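You operate a simulated robot arm through the tools that you are given. There is no shell and no other tool.

The job below is to be done with a simulated two-armed robot. You get a single attempt, and the scene is never put back.

JOB
Switch the oven on at 50 C with boost, red knob at 150.
Fine: heat and boost switches on; push the drip tray in and shut the port cover.

The check looks at the end state, three seconds after you hand in, the way a careful person would. Anything else that was tipped, shoved, dropped, spilled or broken makes it a failure. Lids that push on must go on centred and level and be pressed home; caps that screw on are set level and turned clockwise until they are tight.

ROBOT AND FRAMES
Two 7-joint arms with fingered hands on one trunk that stands fixed in place. Base frame: the origin is at the foot of the trunk, x ahead of it, y to its left, z up. Units: mm, degrees, N and s.
The left shoulder is at [70, 154, 1347], the right one opposite. With the tool pointing down near the work surface each hand reaches from about 100 to 760 mm from the base axis, measured 20 degrees to its own side. Payload 3.9 kg a hand.
The TCP of each hand is the grasp point between the finger pads, 30 mm short of the fingertips. In the tool frame z runs along the fingers and y along their closing line. Largest opening 104 mm; the body of the gripper starts 35 mm behind the TCP. The gripper is a hand of 4 fingers: y runs from the thumb to the fingers, the wrist lies at [-17, -104, -178] in the tool frame, and closing takes about 1.5 s.
Orientation is that of the tool frame in the base frame, as [roll, pitch, yaw] about the fixed x, y, z axes, in that order (R = Rz(yaw) Ry(pitch) Rx(roll)). With the fingers straight down and the wrist toward the robot, the tool's x, y and z point along [0, 1, 0], [1, 0, 0] and [0, 0, -1] of the base frame.

CONTROLS
- The arms move only by the tool step_arm. It takes "left_series", "right_series" or both (then of equal length, played together; a hand with none holds still); each is one flat list of numbers, 6 for each row, row after row: the shift along the tool's x, y, z in mm, then the turn, a rotation vector about the tool's x, y, z in rad. In form: [dx, dy, dz, ax, ay, az, dx, dy, dz, ax, ay, az, ...]. A call has 1 to 20 rows; each row is the pose to reach, as a shift and turn from the pose commanded when the call began, along the tool's axes at that moment. "left_grip" and "right_grip" are, for a hand that has rows, the finger opening in mm, from 0 to 104, set as the call begins (left out, the last holds). Each row takes 0.2 s and may step no farther than 50 mm and 8.6 degrees from the row before; otherwise, or with a gripper value out of range, the whole call is refused. A pose out of reach is approached as far as the arm can. The call stops where the force on the tool passes 40 N (or 10 N more than at its start, if that is more) or the arm is blocked; 0.2 s more then pass. Each finger travels about 72 mm/s and halts on what it meets, pressing with about 22 N; the grip force reading is that of the motor and also rises with nothing between the fingers. The clock runs only during rows and for 0.2 s after the last one: add rows that repeat a pose to give the fingers time. The reply holds the time, the measured pose of the TCP, the force on the tool along the base axes, the opening and the grip force, in the units named above and with some noise, with the torque about the TCP (base axes, N m) and any sound that the robot's microphone picked up.
- Cameras (640 x 400 px; columns grow to the right, rows downward): "scene" is now at [137.8, 13.1, 1583.9]; the picture's right is [0.15, -0.99, 0.00], its down [-0.51, -0.07, -0.86] and it looks along [0.85, 0.12, -0.51] (base axes); focal length 262 px, centre (320, 200). "left" rides on the left gripper at [-66, -90, -126] in its tool frame; the picture's right is [-0.78, -0.30, 0.56], its down [0.57, -0.70, 0.42] and it looks along [0.26, 0.65, 0.71] (tool axes); focal length 275 px, centre (320, 200). "right" rides on the right gripper at [66, -90, -126] in its tool frame; the picture's right is [-0.78, 0.30, -0.56], its down [-0.57, -0.70, 0.42] and it looks along [-0.27, 0.65, 0.71] (tool axes); focal length 275 px, centre (320, 200). There is no depth. A picture from a camera that has moved, and an enlarged one, comes with that camera's place and axes in the base frame and with its lens.
- grab_frame(camera): a new picture of that camera. No time passes.
- move_column(by): slides the trunk up (or, below 0, down) by that many mm; the arms and the scene camera ride with it, the base frame stays. It gives what a move gives, with no picture.
- finger_targets(index, middle, ring, thumb_bend, thumb_turn, hand): sets how far each is bent, from 0 (flat) to 1 (curled in); at 0.3 the hand is open as for a grip, at 0.7 the pads meet at the TCP. One left out holds its place. A second passes; each finger stops where it meets its share of the squeeze, and holds until it gets a number again. A gripper value or a shape takes the hand back. It gives what a move gives, with no picture; readings hold the bend of each and the force on the fingers (four entries, about 0 where the hand has none), thumb and palm. thumb_turn goes from beside the hand (0) to across from the fingers (1), as for a grip.
- preshape(shape, hand): the hand has 4 fingers and takes this shape, open, in about a second: jaw (thumb against the fingers, like two jaws); tri (thumb and two fingers); tip (a fingertip pinch); poke (one finger out to press); point (the index stretched); flat (the hand flat); cup (the hand cupped); fist (a fist). The gripper value then closes the fingers along that shape, each until it touches; the sizes above hold for jaw. It gives what a move gives, with no picture.
- pan_tilt(pan, tilt): turns the head with the scene camera to pan (to the left, within 86 degrees either way) and tilt (down, from -29 to 69), counted from straight ahead of the robot. It gives what a move gives.
- enlarge(camera, box): a new picture of the part [left, top, right, bottom] of that camera's present view, enlarged. No time passes.
- close_job(): hands the job in; it is judged then, once.

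Places have to be worked out from the pictures, the camera data and where the tool is seen. Open the grippers and draw the arms clear of the work before you hand the job in, unless the task says otherwise.

The tools are called after ">>>" as a command line: name --argument value ..., lists and objects as JSON in quotes. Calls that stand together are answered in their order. step_arm: Moves the arms, as the interface text tells. Its arguments: {"type":"object","properties":{"left_series":{"type":"array","items":{"type":"number"}},"left_grip":{"type":"number"},"right_series":{"type":"array","items":{"type":"number"}},"right_grip":{"type":"number"}},"required":[]} The other tools are called the same way: move_column (by) slides the trunk up or down; preshape (shape, hand) gives the hand a shape; finger_targets (index, middle, ring, thumb_bend, thumb_turn, hand) moves the fingers one by one; pan_tilt (pan, tilt) turns the head that bears the scene camera; grab_frame (camera) takes a picture; enlarge (camera, box) takes an enlarged picture of a part of a camera's view; close_job () hands the job in.

At the start:

```text
clock: 0.0
left_ee_pos: [563.9, 263.7, 1477.2]
left_ee_rot: [180.0, 0.1, 90.0]
left_contact_force: [1.1, 0.2, 0.3]
left_ft_torque: [-0.02, -0.04, -0.01]
left_width: 103.6
left_finger_force: 0.1
left_shape: jaw
left_bend: [0.3, 0.3, 0.3, 0.3, 0.97]
left_finger forces: [0.0, 0.0, 0.0, 0.1, 0.2, 0.1]
right_ee_pos: [463.0, -163.4, 1441.1]
right_ee_rot: [-180.0, 0.0, 90.0]
right_contact_force: [-0.1, -0.2, -0.3]
right_ft_torque: [-0.02, 0.02, -0.05]
right_width: 103.3
right_finger_force: 0.0
right_shape: jaw
right_bend: [0.3, 0.3, 0.3, 0.3, 0.97]
right_finger forces: [0.1, 0.1, 0.0, 0.1, 0.0, 0.0]
trunk travel left (down, up): [-800.0, 140.0]
head pan, tilt: [8.4, 30.7]
```

scene: 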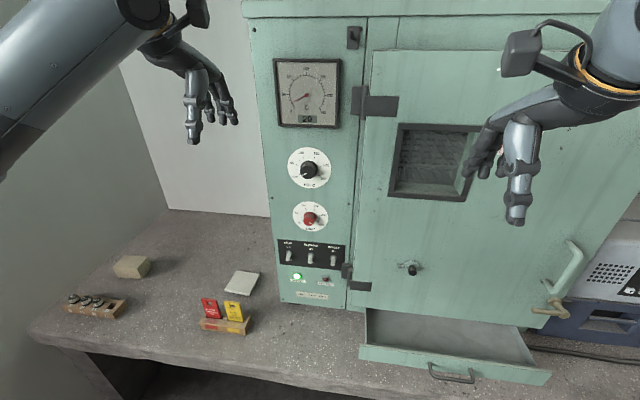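
right: 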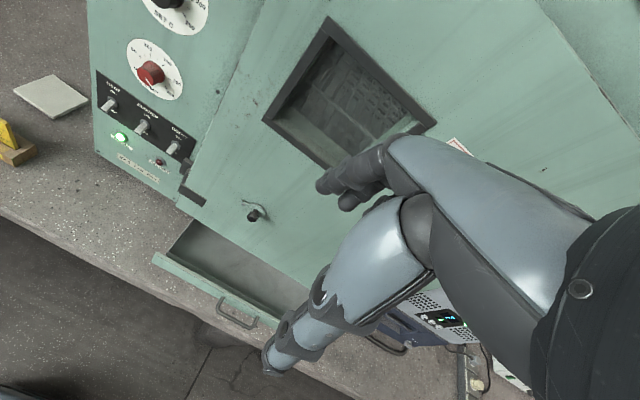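
left: 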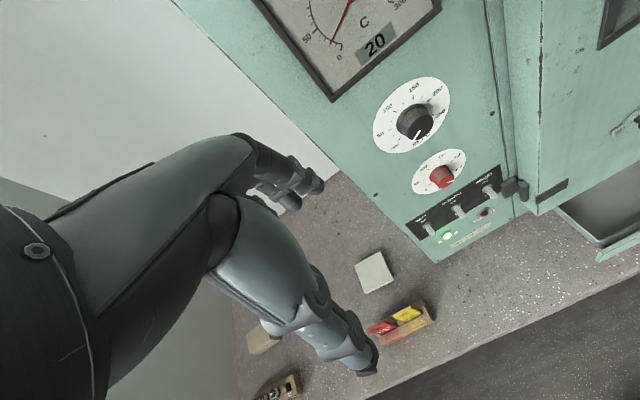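

I'll first look closely at the panel, the door and the tray.

>>> enlarge --camera "scene" --box '[260, 130, 380, 310]'

>>> enlarge --camera "left" --box '[350, 60, 530, 260]'

>>> enlarge --camera "scene" --box '[340, 230, 600, 390]'

>>> enlarge --camera "right" --box '[80, 60, 300, 240]'

>>> enlarge --camera "scene" --box '[260, 40, 360, 140]'

```text
2.22 times, centred on (320, 220) of scene
camera zoom: at [137.8, 13.1, 1583.9], right [0.15, -0.99, 0.0], down [-0.51, -0.07, -0.86], along [0.85, 0.12, -0.51], focal length 582 px, centre (320, 156)
```

zoom: 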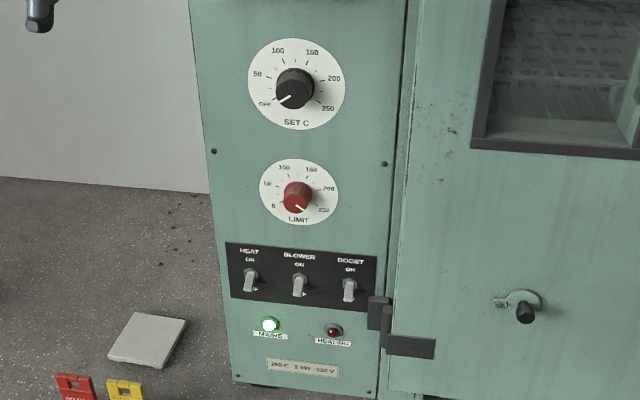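

```text
2.00 times, centred on (440, 160) of left
camera zoom: at [473.7, 198.8, 1603.2], right [-0.3, -0.78, -0.56], down [-0.7, 0.57, -0.42], along [0.65, 0.26, -0.71], focal length 551 px, centre (80, 280)
```

zoom: 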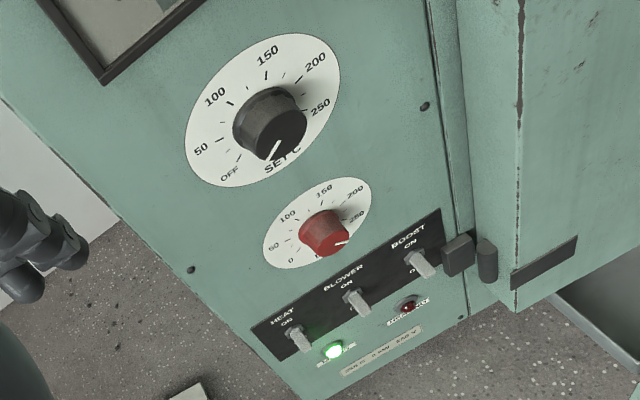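

```text
2.46 times, centred on (470, 310) of scene
camera zoom: at [137.8, 13.1, 1583.9], right [0.15, -0.99, 0.0], down [-0.51, -0.07, -0.86], along [0.85, 0.12, -0.51], focal length 645 px, centre (-49, -71)
```

zoom: 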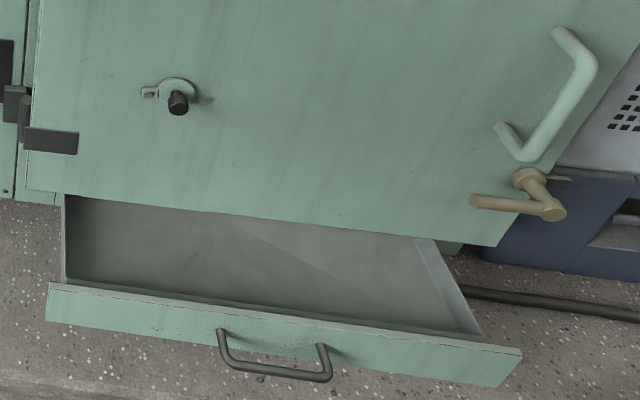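

```text
2.22 times, centred on (190, 150) of right
camera zoom: at [372.9, -97.0, 1566.8], right [0.3, -0.78, 0.56], down [-0.7, -0.57, -0.42], along [0.65, -0.27, -0.71], focal length 612 px, centre (609, 311)
```

zoom: 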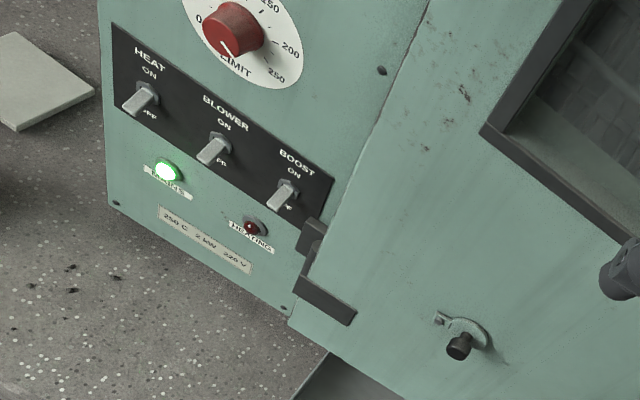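

```text
4.00 times, centred on (310, 90) of scene
camera zoom: at [137.8, 13.1, 1583.9], right [0.15, -0.99, 0.0], down [-0.51, -0.07, -0.86], along [0.85, 0.12, -0.51], focal length 1048 px, centre (360, 640)
```

zoom: 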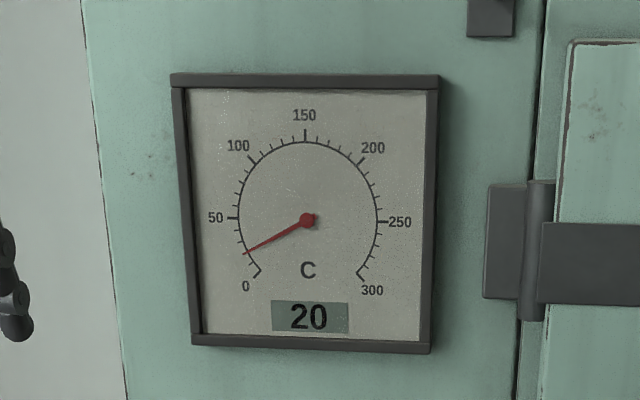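

The panel looks square to the robot at about x=762. Now a closer look at the port cover and the right side of the oven.

>>> enlarge --camera "scene" --box '[380, 245, 440, 285]'

>>> enlarge --camera "right" --box '[220, 185, 290, 235]'

>>> enlarge --camera "right" --box '[120, 30, 200, 110]'

>>> enlarge --camera "scene" --box '[280, 140, 340, 180]'

>>> enlarge --camera "scene" --box '[280, 195, 340, 235]'

>>> pan_tilt --pan -15 --tilt 40

>>> grab_frame --camera "scene"

```text
10.00 times, centred on (410, 265) of scene
camera zoom: at [137.8, 13.1, 1583.9], right [0.15, -0.99, 0.0], down [-0.51, -0.07, -0.86], along [0.85, 0.12, -0.51], focal length 2621 px, centre (-580, -450)
```

zoom: 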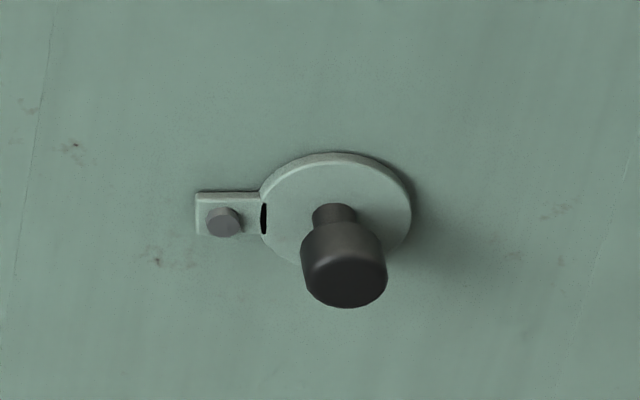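

```text
8.00 times, centred on (255, 210) of right
camera zoom: at [372.9, -97.0, 1566.8], right [0.3, -0.78, 0.56], down [-0.7, -0.57, -0.42], along [0.65, -0.27, -0.71], focal length 2202 px, centre (840, 120)
```

zoom: 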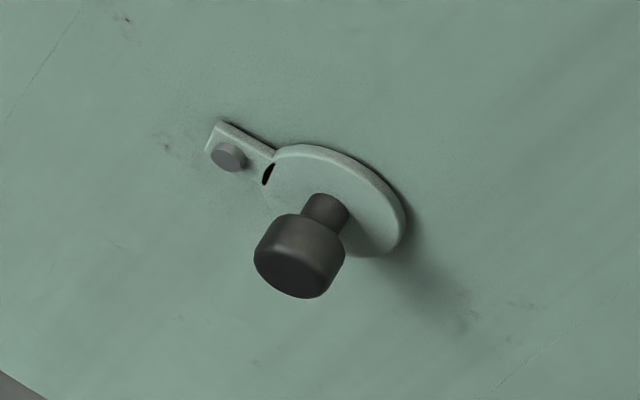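

```text
5.00 times, centred on (160, 70) of right
camera zoom: at [372.9, -97.0, 1566.8], right [0.3, -0.78, 0.56], down [-0.7, -0.57, -0.42], along [0.65, -0.27, -0.71], focal length 1376 px, centre (1120, 850)
```

zoom: 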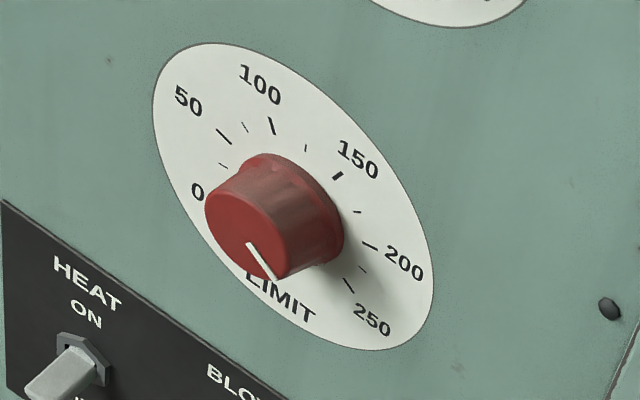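

```text
10.00 times, centred on (310, 160) of scene
camera zoom: at [137.8, 13.1, 1583.9], right [0.15, -0.99, 0.0], down [-0.51, -0.07, -0.86], along [0.85, 0.12, -0.51], focal length 2621 px, centre (420, 600)
```

zoom: 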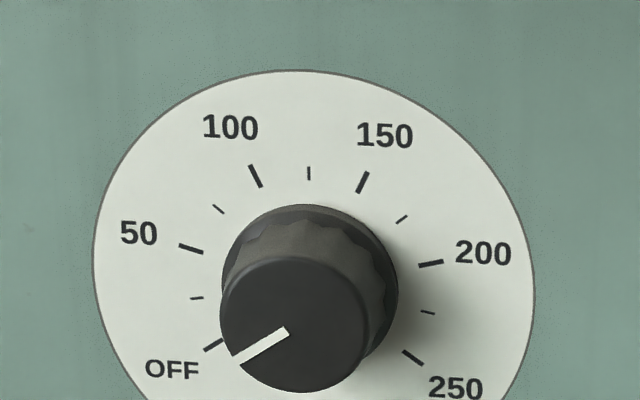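

```text
10.00 times, centred on (310, 215) of scene
camera zoom: at [137.8, 13.1, 1583.9], right [0.15, -0.99, 0.0], down [-0.51, -0.07, -0.86], along [0.85, 0.12, -0.51], focal length 2621 px, centre (420, 50)
```

zoom: 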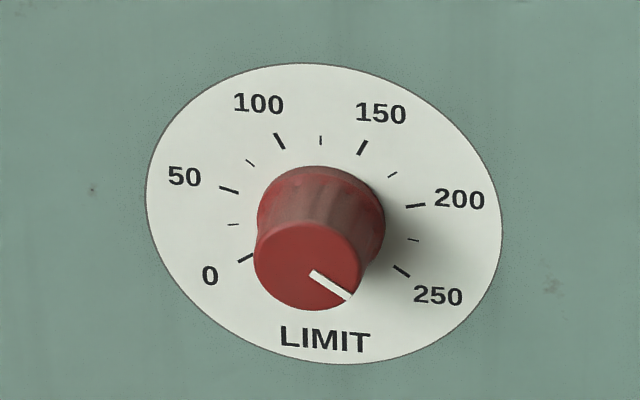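

```text
clock: 0.9
left_ee_pos: [562.8, 263.5, 1476.4]
left_ee_rot: [180.0, 0.0, 89.9]
left_contact_force: [0.1, 0.0, -0.4]
left_ft_torque: [-0.01, -0.01, 0.0]
left_width: 103.4
left_finger_force: 0.1
left_shape: jaw
left_bend: [0.3, 0.3, 0.3, 0.3, 0.97]
left_finger forces: [0.1, 0.1, 0.0, 0.0, 0.1, 0.0]
right_ee_pos: [463.2, -163.9, 1440.9]
right_ee_rot: [-180.0, 0.0, 90.0]
right_contact_force: [1.3, 0.2, -0.2]
right_ft_torque: [0.01, -0.02, 0.01]
right_width: 103.4
right_finger_force: 0.1
right_shape: jaw
right_bend: [0.3, 0.3, 0.3, 0.3, 0.97]
right_finger forces: [0.1, 0.0, 0.0, 0.0, 0.1, 0.1]
trunk travel left (down, up): [-800.0, 140.0]
head pan, tilt: [-15.0, 40.0]
```

```text
taken
camera scene: at [130.8, -21.9, 1569.7], right [-0.26, -0.97, 0.0], down [-0.62, 0.17, -0.77], along [0.74, -0.2, -0.64], focal length 262 px, centre (320, 200)
```

scene: 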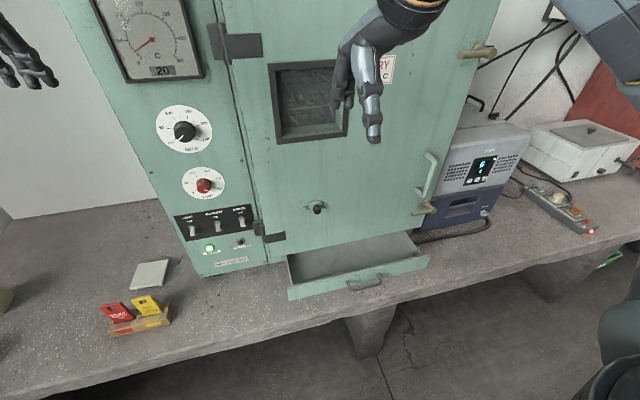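

The cover's hinge tab is on the left and there is a dark slit by it. I'll lower the trunk 300 mm, well above the counter, to look at the front more squarely.

>>> move_column --by -300

>>> grab_frame --camera "scene"

>>> grab_frame --camera "right"

>>> grab_frame --camera "left"

```text
clock: 3.9
left_ee_pos: [564.5, 263.8, 1177.1]
left_ee_rot: [180.0, 0.0, 90.0]
left_contact_force: [0.9, 1.0, -0.1]
left_ft_torque: [0.04, -0.03, -0.02]
left_width: 103.5
left_finger_force: 0.0
left_shape: jaw
left_bend: [0.3, 0.3, 0.3, 0.3, 0.97]
left_finger forces: [0.0, 0.1, 0.0, 0.0, 0.1, 0.0]
right_ee_pos: [463.0, -162.6, 1140.8]
right_ee_rot: [-179.9, -0.1, 90.0]
right_contact_force: [0.3, 0.2, -0.5]
right_ft_torque: [-0.03, 0.02, 0.02]
right_width: 103.7
right_finger_force: 0.1
right_shape: jaw
right_bend: [0.3, 0.3, 0.3, 0.3, 0.97]
right_finger forces: [0.1, 0.0, 0.0, 0.0, 0.0, 0.0]
trunk travel left (down, up): [-500.0, 440.0]
head pan, tilt: [-15.0, 40.0]
```

```text
taken
camera scene: at [130.6, -22.0, 1269.7], right [-0.26, -0.97, 0.0], down [-0.62, 0.17, -0.77], along [0.74, -0.2, -0.64], focal length 262 px, centre (320, 200)
```

scene: 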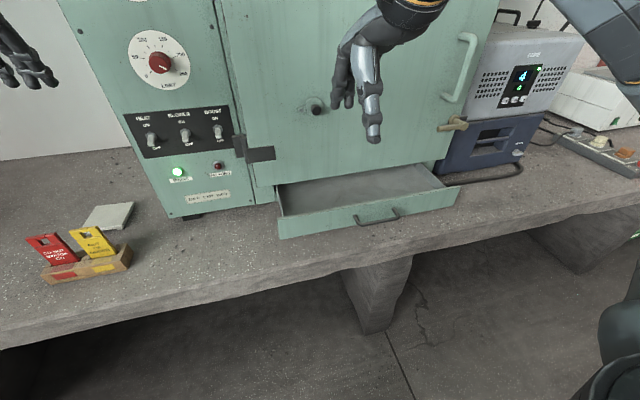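

```text
taken
camera right: at [372.8, -97.0, 1266.9], right [0.3, -0.78, 0.56], down [-0.7, -0.57, -0.42], along [0.65, -0.27, -0.71], focal length 275 px, centre (320, 200)
```

right: 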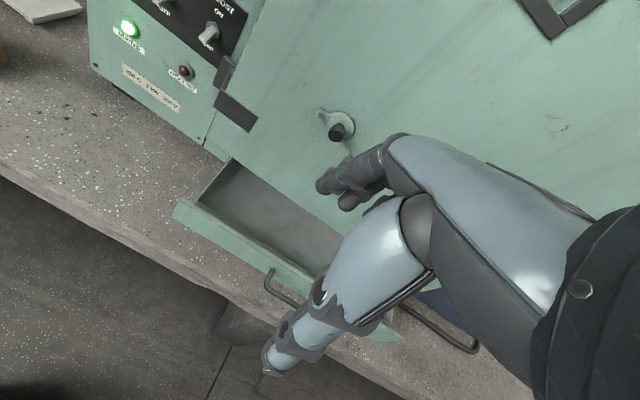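

```text
taken
camera left: at [473.6, 198.8, 1303.3], right [-0.3, -0.78, -0.56], down [-0.7, 0.57, -0.42], along [0.65, 0.26, -0.71], focal length 275 px, centre (320, 200)
```

left: 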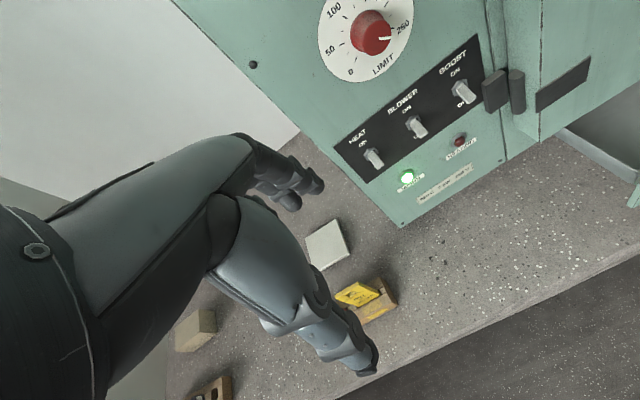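

Now closer on the port cover and limit knob from this height.

>>> enlarge --camera "scene" --box '[292, 90, 340, 120]'

>>> enlarge --camera "right" --box '[304, 95, 368, 150]'

>>> enlarge --camera "scene" --box '[120, 20, 240, 160]'

>>> enlarge --camera "scene" --box '[240, 130, 480, 250]'

```text
13.33 times, centred on (316, 105) of scene
camera zoom: at [130.6, -22.0, 1269.7], right [-0.26, -0.97, 0.0], down [-0.62, 0.17, -0.77], along [0.74, -0.2, -0.64], focal length 3495 px, centre (373, 1467)
```

zoom: 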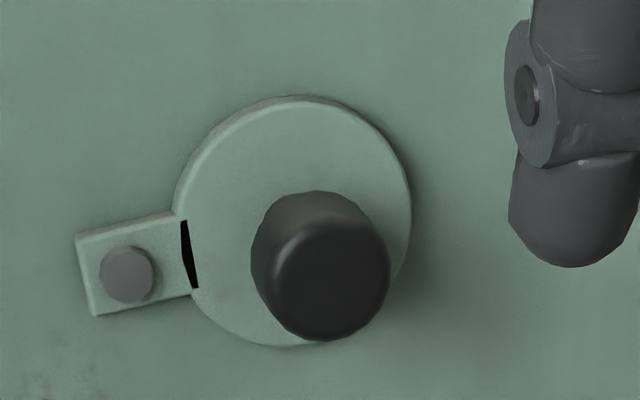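

```text
7.27 times, centred on (336, 122) of right
camera zoom: at [372.8, -97.0, 1266.9], right [0.3, -0.78, 0.56], down [-0.7, -0.57, -0.42], along [0.65, -0.27, -0.71], focal length 2002 px, centre (204, 764)
```

zoom: 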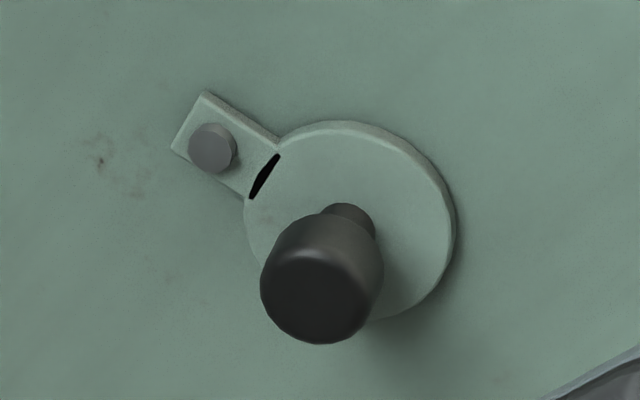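

```text
2.86 times, centred on (180, 90) of scene
camera zoom: at [130.6, -22.0, 1269.7], right [-0.26, -0.97, 0.0], down [-0.62, 0.17, -0.77], along [0.74, -0.2, -0.64], focal length 749 px, centre (720, 514)
```

zoom: 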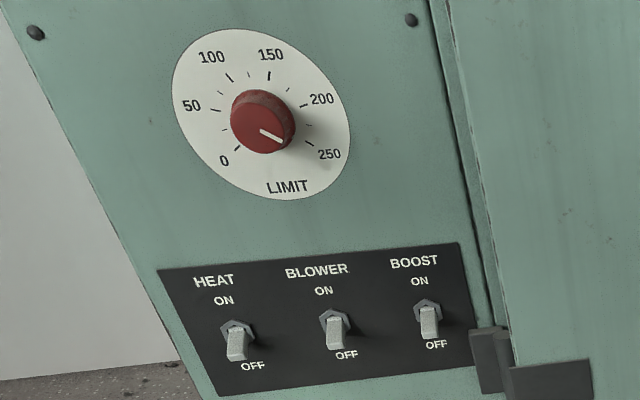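

```text
2.67 times, centred on (360, 190) of scene
camera zoom: at [130.6, -22.0, 1269.7], right [-0.26, -0.97, 0.0], down [-0.62, 0.17, -0.77], along [0.74, -0.2, -0.64], focal length 699 px, centre (213, 227)
```

zoom: 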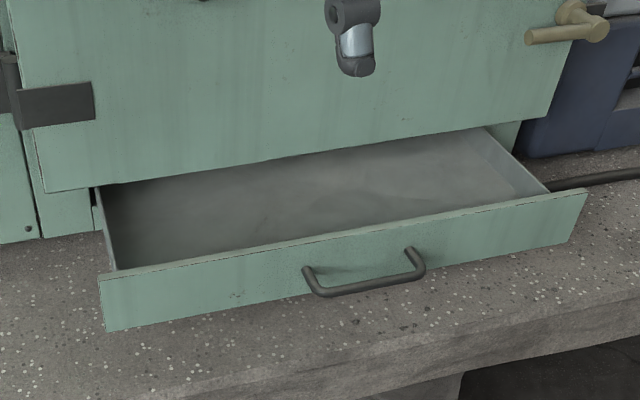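

Triangulating from the two views: the tray front is at x≈585 with its top at z≈838, the door front at x≈707, and the panel at x≈768. I move the right hand right and down and tilt it forward, then see how the poke shape sits.

>>> step_arm --right_series '[-25, 0, 22, -0.11, 0, 0, -50, 0, 45, -0.22, 0, 0, -75, 0, 68, -0.33, 0, 0, -100, 0, 90, -0.44, 0, 0, -125, 0, 112, -0.55, 0, 0, -150, 0, 135, -0.66, 0, 0, -175, 0, 158, -0.77, 0, 0, -200, 0, 180, -0.87, 0, 0, -227, 0, 200, -0.96, 0, 0]'

>>> preshape --shape "poke" --hand "right"

>>> grab_frame --camera "scene"

>>> grab_frame --camera "right"

```text
clock: 5.9
left_ee_pos: [564.7, 260.8, 1177.3]
left_ee_rot: [-179.9, -0.1, 90.0]
left_contact_force: [-0.7, -0.8, -1.0]
left_ft_torque: [0.04, -0.02, 0.03]
left_width: 103.8
left_finger_force: 0.0
left_shape: jaw
left_bend: [0.3, 0.3, 0.3, 0.3, 0.97]
left_finger forces: [0.0, 0.0, 0.0, 0.0, 0.0, 0.1]
right_ee_pos: [514.5, -401.5, 981.5]
right_ee_rot: [126.4, -0.1, 90.7]
right_contact_force: [0.7, 0.1, -0.9]
right_ft_torque: [0.03, 0.03, 0.03]
right_width: 104.3
right_finger_force: 0.1
right_shape: jaw
right_bend: [0.3, 0.3, 0.3, 0.3, 0.97]
right_finger forces: [0.1, 0.0, 0.0, 0.0, 0.1, 0.1]
right hand out of reach, approached as far as the arm can: row 6, 7, 8, 9
trunk travel left (down, up): [-500.0, 440.0]
head pan, tilt: [-15.0, 40.0]
```

```text
clock: 6.8
left_ee_pos: [562.9, 263.9, 1177.2]
left_ee_rot: [180.0, -0.1, 90.1]
left_contact_force: [-0.3, -1.0, 0.0]
left_ft_torque: [-0.02, -0.05, -0.02]
left_width: 103.2
left_finger_force: 0.2
left_shape: jaw
left_bend: [0.3, 0.3, 0.3, 0.3, 0.97]
left_finger forces: [0.1, 0.0, 0.1, 0.0, 0.1, 0.0]
right_ee_pos: [512.7, -400.6, 981.1]
right_ee_rot: [126.5, 0.0, 90.6]
right_contact_force: [-0.2, 0.4, 0.7]
right_ft_torque: [-0.04, 0.0, 0.02]
right_width: 0.1
right_finger_force: 0.1
right_shape: poke
right_bend: [0.7, 0.7, 0.99, 1.0, 1.0]
right_finger forces: [0.1, 0.0, 0.1, 0.1, 0.0, 0.1]
trunk travel left (down, up): [-500.0, 440.0]
head pan, tilt: [-15.0, 40.0]
```

```text
taken
camera scene: at [130.8, -22.2, 1269.7], right [-0.26, -0.97, 0.0], down [-0.62, 0.17, -0.77], along [0.74, -0.2, -0.64], focal length 262 px, centre (320, 200)
```

scene: 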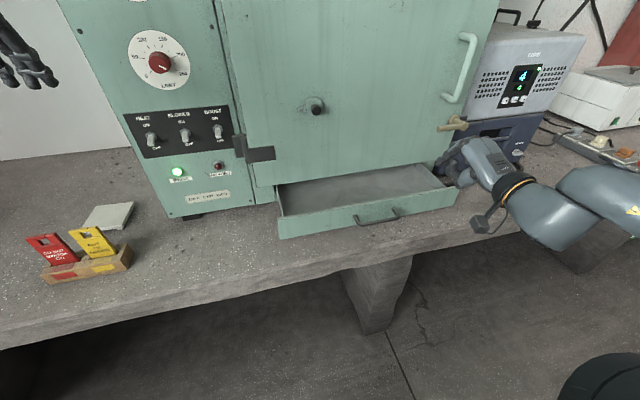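

```text
taken
camera right: at [357.7, -335.7, 984.0], right [-0.26, -0.78, 0.57], down [-0.07, -0.57, -0.82], along [0.96, -0.25, 0.1], focal length 275 px, centre (320, 200)
```

right: 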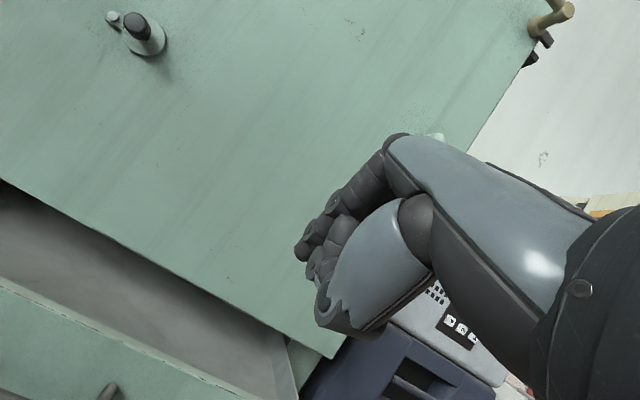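

Poke puts the index and middle tips about 30 mm beyond the TCP. From here the right camera sees the port from the right-below, so I enlarge that.

>>> enlarge --camera "right" --box '[90, 0, 186, 60]'

>>> enlarge --camera "right" --box '[280, 130, 460, 360]'

```text
6.67 times, centred on (138, 30) of right
camera zoom: at [357.7, -335.7, 984.0], right [-0.26, -0.78, 0.57], down [-0.07, -0.57, -0.82], along [0.96, -0.25, 0.1], focal length 1835 px, centre (1533, 1333)
```

zoom: 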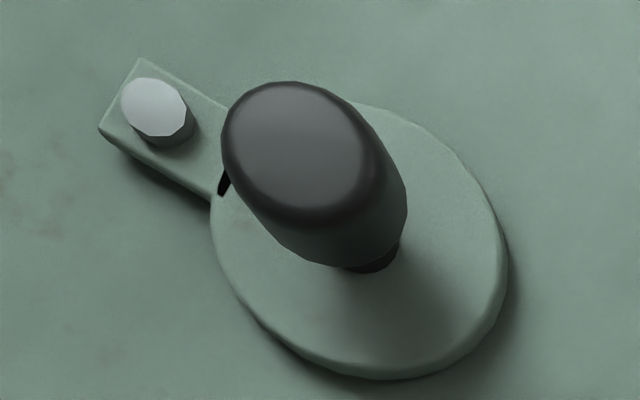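

```text
1.74 times, centred on (370, 245) of right
camera zoom: at [357.7, -335.7, 984.0], right [-0.26, -0.78, 0.57], down [-0.07, -0.57, -0.82], along [0.96, -0.25, 0.1], focal length 479 px, centre (233, 122)
```

zoom: 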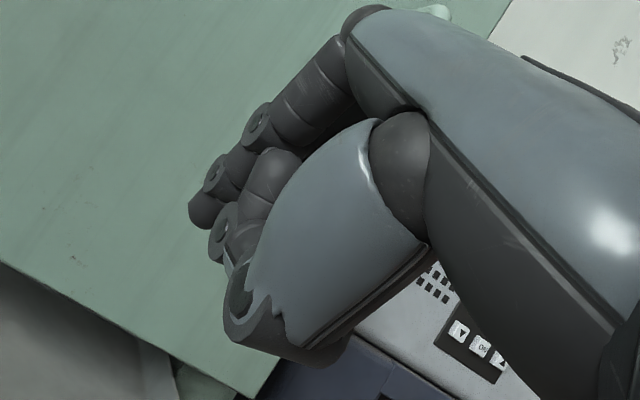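

I'll zoom in tightly on the dark sliver from both cameras.

>>> enlarge --camera "scene" --box '[298, 100, 318, 114]'

>>> enlarge --camera "right" --box '[104, 5, 136, 32]'

>>> enlarge --camera "left" --box '[300, 0, 500, 200]'

```text
16.00 times, centred on (308, 107) of scene
camera zoom: at [130.8, -22.2, 1269.7], right [-0.26, -0.97, 0.0], down [-0.62, 0.17, -0.77], along [0.74, -0.2, -0.64], focal length 4194 px, centre (512, 1688)
```

zoom: 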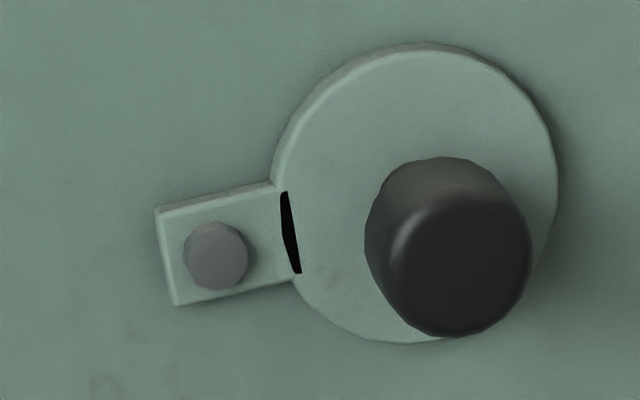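

```text
14.81 times, centred on (120, 18) of right
camera zoom: at [357.7, -335.7, 984.0], right [-0.26, -0.78, 0.57], down [-0.07, -0.57, -0.82], along [0.96, -0.25, 0.1], focal length 4078 px, centre (3283, 2889)
```

zoom: 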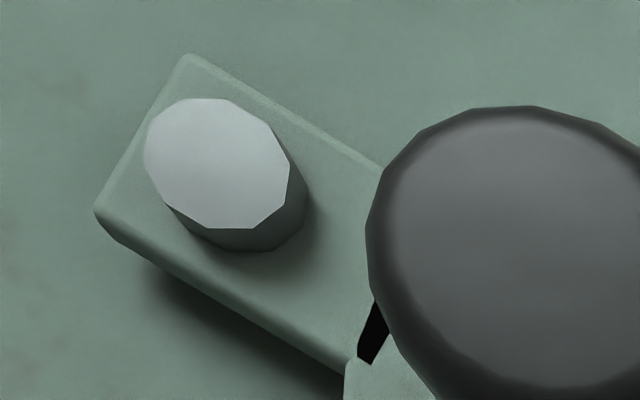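

```text
2.00 times, centred on (400, 100) of left
camera zoom: at [473.9, 198.6, 1303.2], right [-0.3, -0.78, -0.56], down [-0.7, 0.57, -0.42], along [0.65, 0.26, -0.71], focal length 551 px, centre (160, 400)
```

zoom: 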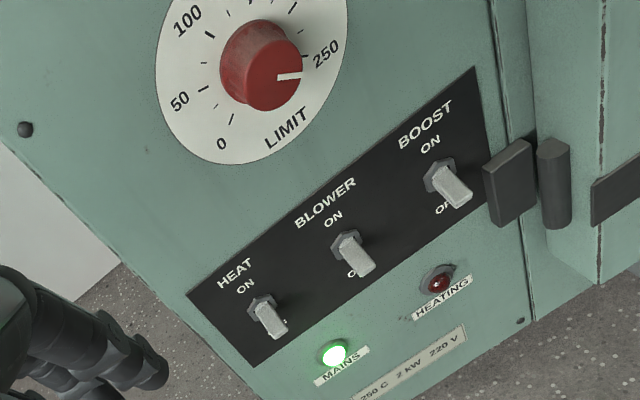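

The sliver is only a mesh seam; the whole cover (disc plus tab) sits rotated a few degrees up about its bolt. I'll do the tray first, with a small test move since the last command ended out of reach.

>>> step_arm --right_series '[0, 0, 20, 0, 0, 0, 0, 0, 40, 0, 0, 0]'

```text
clock: 7.4
left_ee_pos: [563.2, 264.4, 1176.9]
left_ee_rot: [179.9, 0.0, 90.0]
left_contact_force: [0.2, 0.5, -0.4]
left_ft_torque: [0.02, 0.0, -0.02]
left_width: 103.7
left_finger_force: 0.1
left_shape: jaw
left_bend: [0.3, 0.3, 0.3, 0.3, 0.97]
left_finger forces: [0.0, 0.0, 0.1, 0.0, 0.0, 0.0]
right_ee_pos: [549.6, -404.7, 969.6]
right_ee_rot: [125.3, 0.0, 90.1]
right_contact_force: [0.3, 0.1, -0.5]
right_ft_torque: [-0.02, 0.0, -0.02]
right_width: 0.0
right_finger_force: 0.1
right_shape: poke
right_bend: [0.7, 0.7, 0.99, 1.0, 1.0]
right_finger forces: [0.0, 0.0, 0.1, 0.0, 0.1, 0.1]
right hand out of reach, approached as far as the arm can: row 1, 2
trunk travel left (down, up): [-500.0, 440.0]
head pan, tilt: [-15.0, 40.0]
```

The low shoulder folds the arm too tightly here. I raise the trunk 250 mm so the arms work below the shoulder.

>>> move_column --by 250

```text
clock: 9.9
left_ee_pos: [563.7, 263.9, 1426.9]
left_ee_rot: [180.0, 0.0, 90.0]
left_contact_force: [-0.4, 0.2, -0.5]
left_ft_torque: [-0.01, 0.01, 0.03]
left_width: 103.5
left_finger_force: 0.0
left_shape: jaw
left_bend: [0.3, 0.3, 0.3, 0.3, 0.97]
left_finger forces: [0.1, 0.1, 0.0, 0.1, 0.0, 0.0]
right_ee_pos: [550.2, -404.9, 1218.5]
right_ee_rot: [125.4, 0.0, 90.2]
right_contact_force: [0.9, 0.8, 0.3]
right_ft_torque: [0.02, 0.0, 0.03]
right_width: 0.1
right_finger_force: 0.1
right_shape: poke
right_bend: [0.7, 0.7, 0.99, 1.0, 1.0]
right_finger forces: [0.1, 0.0, 0.1, 0.0, 0.0, 0.0]
trunk travel left (down, up): [-750.0, 190.0]
head pan, tilt: [-15.0, 40.0]
```

Now lowering the right hand straight down about 150 mm.

>>> step_arm --right_series '[1, -33, 19, 0, 0, 0, 2, -66, 37, 0, 0, 0, 3, -99, 56, 0, 0, 0, 5, -131, 75, 0, 0, 0]'

```text
clock: 10.9
left_ee_pos: [562.5, 263.6, 1427.4]
left_ee_rot: [180.0, 0.1, 90.0]
left_contact_force: [0.2, -0.7, -0.2]
left_ft_torque: [0.0, 0.0, 0.01]
left_width: 103.4
left_finger_force: 0.1
left_shape: jaw
left_bend: [0.3, 0.3, 0.3, 0.3, 0.97]
left_finger forces: [0.0, 0.1, 0.1, 0.0, 0.1, 0.0]
right_ee_pos: [534.6, -447.2, 1177.9]
right_ee_rot: [127.0, 0.0, 91.3]
right_contact_force: [-0.1, 0.0, -0.1]
right_ft_torque: [-0.06, -0.04, -0.01]
right_width: 0.0
right_finger_force: 0.1
right_shape: poke
right_bend: [0.7, 0.7, 0.99, 1.0, 1.0]
right_finger forces: [0.1, 0.0, 0.0, 0.0, 0.0, 0.1]
right hand out of reach, approached as far as the arm can: row 1, 2, 3, 4
trunk travel left (down, up): [-750.0, 190.0]
head pan, tilt: [-15.0, 40.0]
```

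Still blocked by a joint limit with this tilt. I look at how the arm is configured.

>>> pan_tilt --pan -45 --tilt 45

>>> grab_frame --camera "scene"

```text
clock: 11.9
left_ee_pos: [563.7, 263.8, 1426.2]
left_ee_rot: [180.0, 0.0, 90.0]
left_contact_force: [0.0, -0.1, 0.2]
left_ft_torque: [0.06, -0.01, -0.01]
left_width: 103.6
left_finger_force: 0.0
left_shape: jaw
left_bend: [0.3, 0.3, 0.3, 0.3, 0.97]
left_finger forces: [0.1, 0.1, 0.0, 0.0, 0.0, 0.0]
right_ee_pos: [536.8, -445.8, 1177.9]
right_ee_rot: [127.0, 0.0, 91.3]
right_contact_force: [0.3, 0.1, -0.2]
right_ft_torque: [0.01, -0.01, 0.0]
right_width: 0.0
right_finger_force: 0.0
right_shape: poke
right_bend: [0.7, 0.7, 0.99, 1.0, 1.0]
right_finger forces: [0.0, 0.1, 0.1, 0.0, 0.0, 0.0]
trunk travel left (down, up): [-750.0, 190.0]
head pan, tilt: [-45.0, 45.0]
```

```text
taken
camera scene: at [106.2, -57.4, 1512.5], right [-0.71, -0.71, 0.0], down [-0.5, 0.5, -0.71], along [0.5, -0.5, -0.71], focal length 262 px, centre (320, 200)
```

scene: 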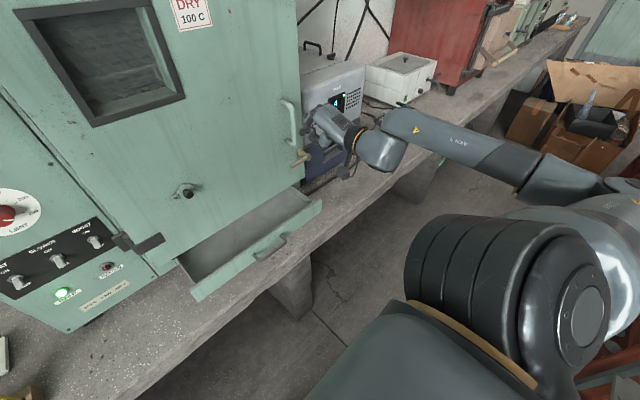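

The elbow is out to the right with the forearm level. I go back toward the centre and reduce the tilt to about 30° from vertical.

>>> step_arm --right_series '[35, -8, 2, 0.11, 0, 0, 70, -15, 4, 0.22, 0, 0, 105, -22, 7, 0.33, 0, 0, 140, -30, 9, 0.43, 0, 0]'

```text
clock: 12.9
left_ee_pos: [564.3, 266.5, 1426.6]
left_ee_rot: [-179.9, 0.1, 90.0]
left_contact_force: [0.6, -0.3, -0.4]
left_ft_torque: [-0.02, 0.03, -0.03]
left_width: 104.0
left_finger_force: 0.1
left_shape: jaw
left_bend: [0.3, 0.3, 0.3, 0.3, 0.97]
left_finger forces: [0.0, 0.0, 0.0, 0.0, 0.0, 0.1]
right_ee_pos: [531.7, -302.8, 1142.8]
right_ee_rot: [150.2, -0.1, 90.3]
right_contact_force: [0.9, 0.0, -0.5]
right_ft_torque: [0.01, 0.0, -0.01]
right_width: 0.1
right_finger_force: 0.1
right_shape: poke
right_bend: [0.7, 0.7, 0.99, 1.0, 1.0]
right_finger forces: [0.0, 0.0, 0.0, 0.0, 0.0, 0.0]
trunk travel left (down, up): [-750.0, 190.0]
head pan, tilt: [-45.0, 45.0]
```

In reach now. Lower toward z≈1000 while backing off in x.

>>> step_arm --right_series '[0, -27, 26, 0, 0, 0, 0, -53, 52, 0, 0, 0, 0, -80, 78, 0, 0, 0, 0, -106, 104, 0, 0, 0]'

```text
clock: 14.1
left_ee_pos: [562.4, 259.1, 1429.0]
left_ee_rot: [179.9, -0.1, 89.6]
left_contact_force: [-1.0, 0.5, -0.6]
left_ft_torque: [0.03, -0.03, 0.01]
left_width: 103.6
left_finger_force: 0.1
left_shape: jaw
left_bend: [0.3, 0.3, 0.3, 0.3, 0.97]
left_finger forces: [0.0, 0.0, 0.1, 0.0, 0.1, 0.1]
right_ee_pos: [583.4, -199.6, 1193.2]
right_ee_rot: [127.5, 2.8, 103.6]
right_contact_force: [-0.3, -0.2, -0.2]
right_ft_torque: [0.01, 0.0, -0.01]
right_width: 0.3
right_finger_force: 0.1
right_shape: poke
right_bend: [0.7, 0.7, 0.99, 1.0, 1.0]
right_finger forces: [0.1, 0.0, 0.1, 0.0, 0.0, 0.0]
right hand out of reach, approached as far as the arm can: row 1, 2, 3
trunk travel left (down, up): [-750.0, 190.0]
head pan, tilt: [-45.0, 45.0]
stopped in row 4 (right hand): the arm was blocked; the commanded pose is now the measured one
```

The arm went an odd way and was blocked. I look before moving again.

>>> grab_frame --camera "scene"

>>> grab_frame --camera "right"

>>> grab_frame --camera "left"

```text
taken
camera scene: at [103.6, -60.5, 1512.6], right [-0.71, -0.7, 0.0], down [-0.5, 0.5, -0.71], along [0.5, -0.5, -0.71], focal length 262 px, centre (320, 200)
```

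scene: 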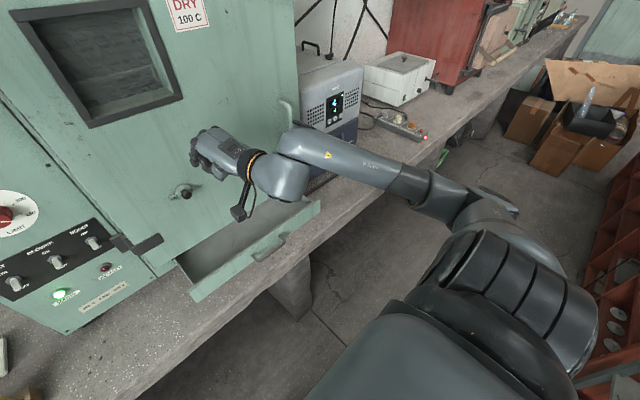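

```text
taken
camera right: at [418.4, -170.8, 1195.0], right [-0.08, -0.79, 0.61], down [0.06, -0.62, -0.79], along [1.0, -0.03, 0.09], focal length 275 px, centre (320, 200)
```

right: 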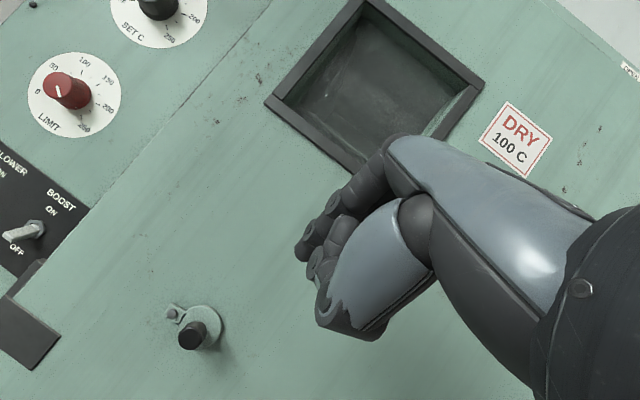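

```text
taken
camera left: at [471.8, 194.1, 1554.6], right [-0.3, -0.77, -0.56], down [-0.7, 0.58, -0.43], along [0.65, 0.26, -0.71], focal length 275 px, centre (320, 200)
```

left: 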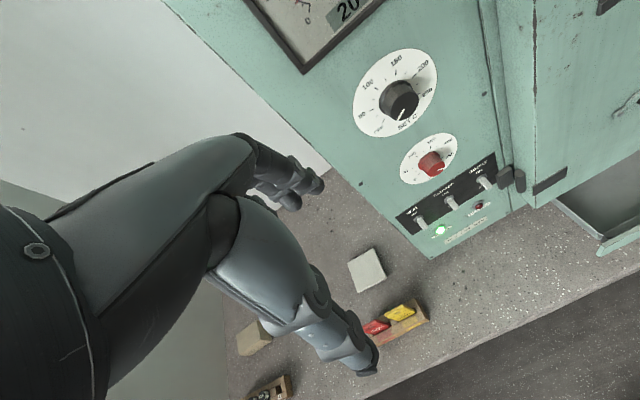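

The trunk gives me the height axis, so I'll keep this forward-tilted posture and lower the trunk. First I pull the hand back from the door and straighten the yaw.

>>> step_arm --right_series '[6, -16, -20, 0, -0.06, 0.05, 12, -32, -41, 0, -0.125, 0.095, 19, -47, -62, 0, -0.188, 0.144]'

```text
clock: 14.9
left_ee_pos: [563.4, 262.0, 1427.2]
left_ee_rot: [179.9, 0.0, 89.8]
left_contact_force: [0.8, -0.7, -0.3]
left_ft_torque: [0.05, 0.0, 0.0]
left_width: 103.6
left_finger_force: 0.1
left_shape: jaw
left_bend: [0.3, 0.3, 0.3, 0.3, 0.97]
left_finger forces: [0.0, 0.0, 0.1, 0.0, 0.0, 0.1]
right_ee_pos: [507.9, -217.3, 1202.0]
right_ee_rot: [126.9, 2.8, 90.3]
right_contact_force: [0.8, 0.0, 0.4]
right_ft_torque: [-0.01, -0.01, 0.02]
right_width: 0.2
right_finger_force: 0.0
right_shape: poke
right_bend: [0.7, 0.7, 0.99, 1.0, 1.0]
right_finger forces: [0.0, 0.1, 0.0, 0.0, 0.0, 0.1]
right hand out of reach, approached as far as the arm can: row 3
trunk travel left (down, up): [-750.0, 190.0]
head pan, tilt: [-45.0, 45.0]
```

Good. A fist gives a broad front for pushing the tray handle, so I take that shape, look along it, and turn the head back.

>>> preshape --shape "fist" --hand "right"

>>> pan_tilt --pan -25 --tilt 40

>>> grab_frame --camera "scene"

>>> grab_frame --camera "right"

```text
clock: 15.8
left_ee_pos: [564.2, 262.3, 1427.2]
left_ee_rot: [-179.9, 0.0, 89.8]
left_contact_force: [0.5, -0.3, 1.1]
left_ft_torque: [0.0, -0.02, 0.01]
left_width: 103.7
left_finger_force: 0.1
left_shape: jaw
left_bend: [0.3, 0.3, 0.3, 0.3, 0.97]
left_finger forces: [0.0, 0.0, 0.0, 0.1, 0.0, 0.1]
right_ee_pos: [508.7, -216.9, 1201.3]
right_ee_rot: [126.9, 2.7, 90.6]
right_contact_force: [-0.8, 0.4, -0.1]
right_ft_torque: [-0.03, 0.02, -0.02]
right_width: 0.0
right_finger_force: 0.2
right_shape: fist
right_bend: [1.0, 1.0, 1.0, 0.85, 0.84]
right_finger forces: [0.0, 0.1, 0.0, 0.0, 0.1, 0.1]
trunk travel left (down, up): [-750.0, 190.0]
head pan, tilt: [-45.0, 45.0]
```

```text
clock: 16.6
left_ee_pos: [564.4, 263.1, 1427.0]
left_ee_rot: [-179.9, 0.0, 89.8]
left_contact_force: [0.3, 0.3, 0.1]
left_ft_torque: [0.01, -0.04, -0.03]
left_width: 103.5
left_finger_force: 0.1
left_shape: jaw
left_bend: [0.3, 0.3, 0.3, 0.3, 0.97]
left_finger forces: [0.0, 0.0, 0.0, 0.0, 0.0, 0.1]
right_ee_pos: [510.3, -215.7, 1201.9]
right_ee_rot: [126.9, 2.7, 90.5]
right_contact_force: [-0.3, -0.2, 0.1]
right_ft_torque: [-0.01, 0.04, 0.0]
right_width: 0.0
right_finger_force: 0.1
right_shape: fist
right_bend: [1.0, 1.0, 1.0, 0.85, 0.84]
right_finger forces: [0.0, 0.0, 0.0, 0.0, 0.0, 0.0]
trunk travel left (down, up): [-750.0, 190.0]
head pan, tilt: [-25.0, 40.0]
```

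```text
taken
camera scene: at [125.4, -35.9, 1519.7], right [-0.42, -0.91, 0.0], down [-0.58, 0.27, -0.77], along [0.69, -0.32, -0.64], focal length 262 px, centre (320, 200)
```

scene: 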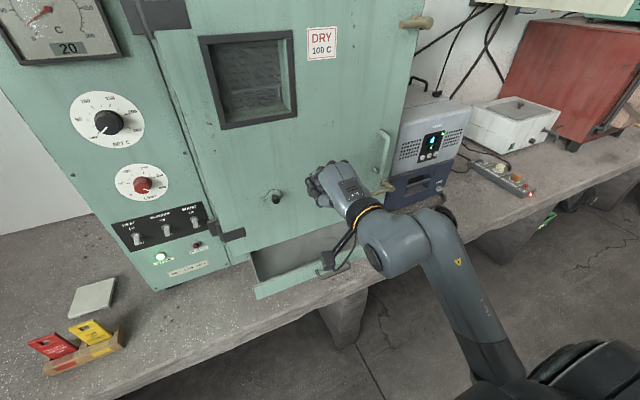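

```text
taken
camera right: at [354.3, -152.5, 1202.1], right [-0.26, -0.75, 0.61], down [-0.08, -0.61, -0.79], along [0.96, -0.25, 0.1], focal length 275 px, centre (320, 200)
```

right: 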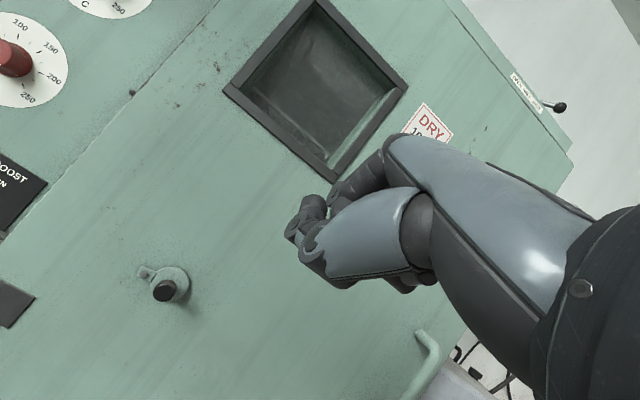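

The fist front is about 40 mm ahead of the TCP. I pull back, go slightly right and up so the fist starts clear in front of the handle before lowering the trunk.

>>> step_arm --right_series '[-20, 8, -23, 0, 0, 0, -40, 16, -46, 0, 0, 0, -60, 24, -68, 0, 0, 0]'

```text
clock: 17.4
left_ee_pos: [563.7, 261.6, 1426.7]
left_ee_rot: [-180.0, 0.0, 89.8]
left_contact_force: [-0.2, -0.6, 0.6]
left_ft_torque: [-0.01, 0.03, -0.01]
left_width: 103.7
left_finger_force: 0.1
left_shape: jaw
left_bend: [0.3, 0.3, 0.3, 0.3, 0.97]
left_finger forces: [0.1, 0.1, 0.0, 0.0, 0.0, 0.0]
right_ee_pos: [508.8, -218.0, 1201.4]
right_ee_rot: [126.9, 2.7, 90.5]
right_contact_force: [0.2, -0.6, 0.3]
right_ft_torque: [-0.03, 0.01, 0.01]
right_width: 0.1
right_finger_force: 0.1
right_shape: fist
right_bend: [1.0, 1.0, 1.0, 0.85, 0.84]
right_finger forces: [0.0, 0.0, 0.0, 0.0, 0.1, 0.0]
right hand out of reach, approached as far as the arm can: row 1, 2, 3
trunk travel left (down, up): [-750.0, 190.0]
head pan, tilt: [-25.0, 40.0]
```

That tilt is at a joint limit this close in. For the first part of the push I return the right hand to tool-down, which has a wide range, and shift in front of the handle.

>>> step_arm --right_series '[0, 0, 0, 0.13, 0, 0, 0, 0, 0, 0.26, 0, 0, -8, 0, 0, 0.39, 0, 0, -16, 0, 0, 0.52, 0, 0, -24, 0, 0, 0.65, 0, 0, -32, 0, 0, 0.78, 0, 0, -45, 0, 0, 0.91, 0, 0]'

```text
clock: 19.0
left_ee_pos: [564.7, 260.7, 1425.7]
left_ee_rot: [-179.8, 0.0, 89.7]
left_contact_force: [0.1, 0.3, -0.3]
left_ft_torque: [0.0, 0.0, -0.02]
left_width: 103.8
left_finger_force: 0.1
left_shape: jaw
left_bend: [0.3, 0.3, 0.3, 0.3, 0.97]
left_finger forces: [0.1, 0.0, 0.0, 0.0, 0.0, 0.0]
right_ee_pos: [506.9, -264.3, 1199.8]
right_ee_rot: [179.2, 2.7, 90.0]
right_contact_force: [0.0, -0.9, -0.2]
right_ft_torque: [-0.01, 0.02, 0.0]
right_width: 0.2
right_finger_force: 0.1
right_shape: fist
right_bend: [1.0, 1.0, 1.0, 0.85, 0.84]
right_finger forces: [0.1, 0.1, 0.0, 0.0, 0.0, 0.0]
right hand out of reach, approached as far as the arm can: row 1
trunk travel left (down, up): [-750.0, 190.0]
head pan, tilt: [-25.0, 40.0]
```

Tool-down works. I back off in x and descend 200 mm by the arm, watching reach.

>>> step_arm --right_series '[-4, -10, 40, 0, 0, 0, -9, -20, 80, 0, 0, 0, -14, -30, 120, 0, 0, 0, -18, -40, 160, 0, 0, 0, -18, -40, 200, 0, 0, 0]'

>>> grab_frame --camera "scene"

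>>> grab_frame --camera "right"

```text
clock: 20.2
left_ee_pos: [565.0, 260.7, 1426.4]
left_ee_rot: [-179.9, 0.0, 89.9]
left_contact_force: [-0.1, 0.0, -0.2]
left_ft_torque: [0.02, 0.02, 0.01]
left_width: 103.7
left_finger_force: 0.1
left_shape: jaw
left_bend: [0.3, 0.3, 0.3, 0.3, 0.97]
left_finger forces: [0.0, 0.0, 0.0, 0.1, 0.1, 0.1]
right_ee_pos: [471.6, -295.2, 998.5]
right_ee_rot: [178.9, 2.8, 90.2]
right_contact_force: [0.1, 0.9, 0.2]
right_ft_torque: [-0.03, -0.04, -0.01]
right_width: 0.0
right_finger_force: 0.1
right_shape: fist
right_bend: [1.0, 1.0, 1.0, 0.85, 0.84]
right_finger forces: [0.0, 0.0, 0.1, 0.0, 0.1, 0.0]
trunk travel left (down, up): [-750.0, 190.0]
head pan, tilt: [-25.0, 40.0]
```

```text
taken
camera scene: at [126.4, -37.0, 1519.7], right [-0.42, -0.91, 0.0], down [-0.58, 0.27, -0.77], along [0.69, -0.32, -0.64], focal length 262 px, centre (320, 200)
```

scene: 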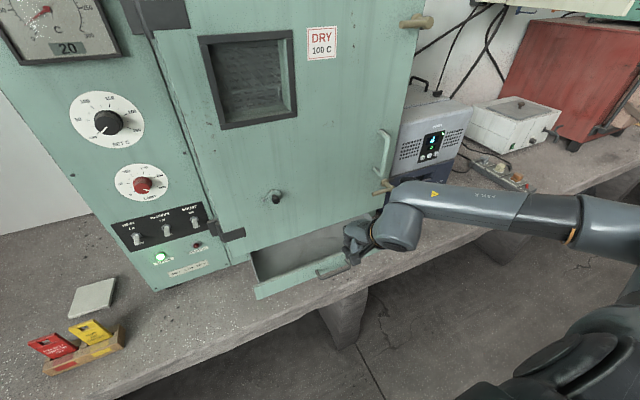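

```text
taken
camera right: at [379.6, -223.8, 1119.5], right [0.29, -0.75, 0.6], down [-0.69, -0.59, -0.41], along [0.66, -0.3, -0.69], focal length 275 px, centre (320, 200)
```

right: 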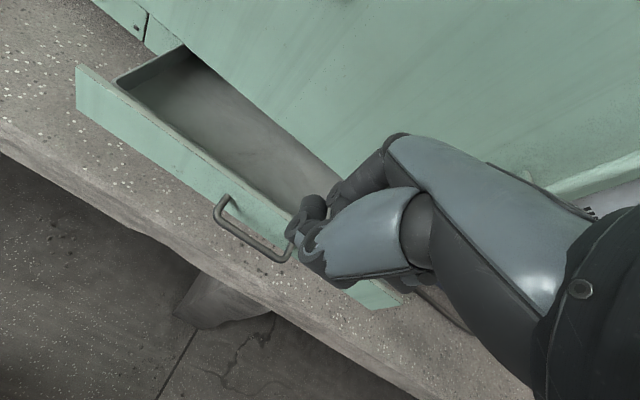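

Hand is right in front of the handle (bar about x≈540, z≈812). I descend to z≈790 with the fist still short of the bar.

>>> step_arm --right_series '[0, -5, 45, 0, 0, 0, 0, -5, 90, 0, 0, 0, 0, -5, 135, 0, 0, 0, 0, -5, 175, 0, 0, 0, 0, -5, 205, 0, 0, 0]'

>>> grab_frame --camera "scene"

>>> grab_frame --camera "right"

```text
clock: 21.4
left_ee_pos: [565.4, 261.3, 1426.0]
left_ee_rot: [-179.8, 0.0, 89.8]
left_contact_force: [-0.5, 0.4, -0.5]
left_ft_torque: [-0.02, 0.0, -0.04]
left_width: 103.8
left_finger_force: 0.0
left_shape: jaw
left_bend: [0.3, 0.3, 0.3, 0.3, 0.97]
left_finger forces: [0.1, 0.0, 0.0, 0.0, 0.0, 0.1]
right_ee_pos: [471.4, -302.8, 793.1]
right_ee_rot: [179.1, 2.7, 90.1]
right_contact_force: [-0.5, 0.3, 0.6]
right_ft_torque: [-0.04, -0.02, -0.05]
right_width: 0.0
right_finger_force: 0.1
right_shape: fist
right_bend: [1.0, 1.0, 1.0, 0.85, 0.84]
right_finger forces: [0.1, 0.1, 0.1, 0.1, 0.0, 0.0]
trunk travel left (down, up): [-750.0, 190.0]
head pan, tilt: [-25.0, 40.0]
```

```text
taken
camera scene: at [126.3, -36.3, 1519.7], right [-0.42, -0.91, 0.0], down [-0.58, 0.27, -0.77], along [0.69, -0.32, -0.64], focal length 262 px, centre (320, 200)
```

scene: 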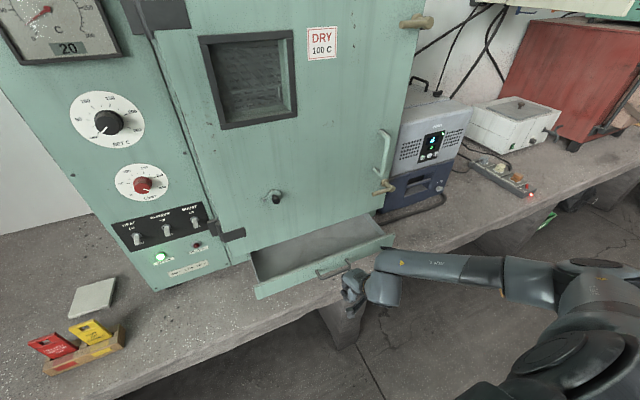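

```text
taken
camera right: at [378.9, -231.3, 914.5], right [0.29, -0.75, 0.6], down [-0.69, -0.59, -0.41], along [0.66, -0.3, -0.69], focal length 275 px, centre (320, 200)
```

right: 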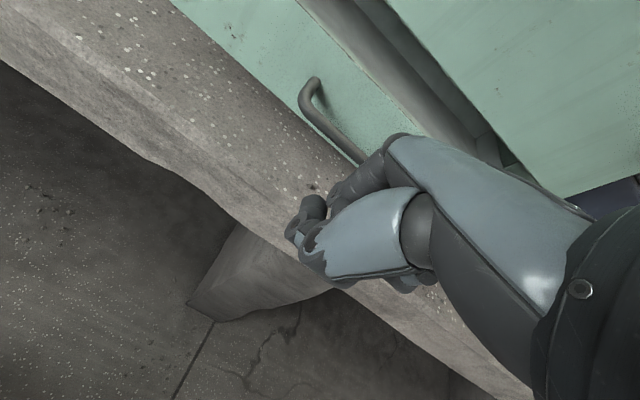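

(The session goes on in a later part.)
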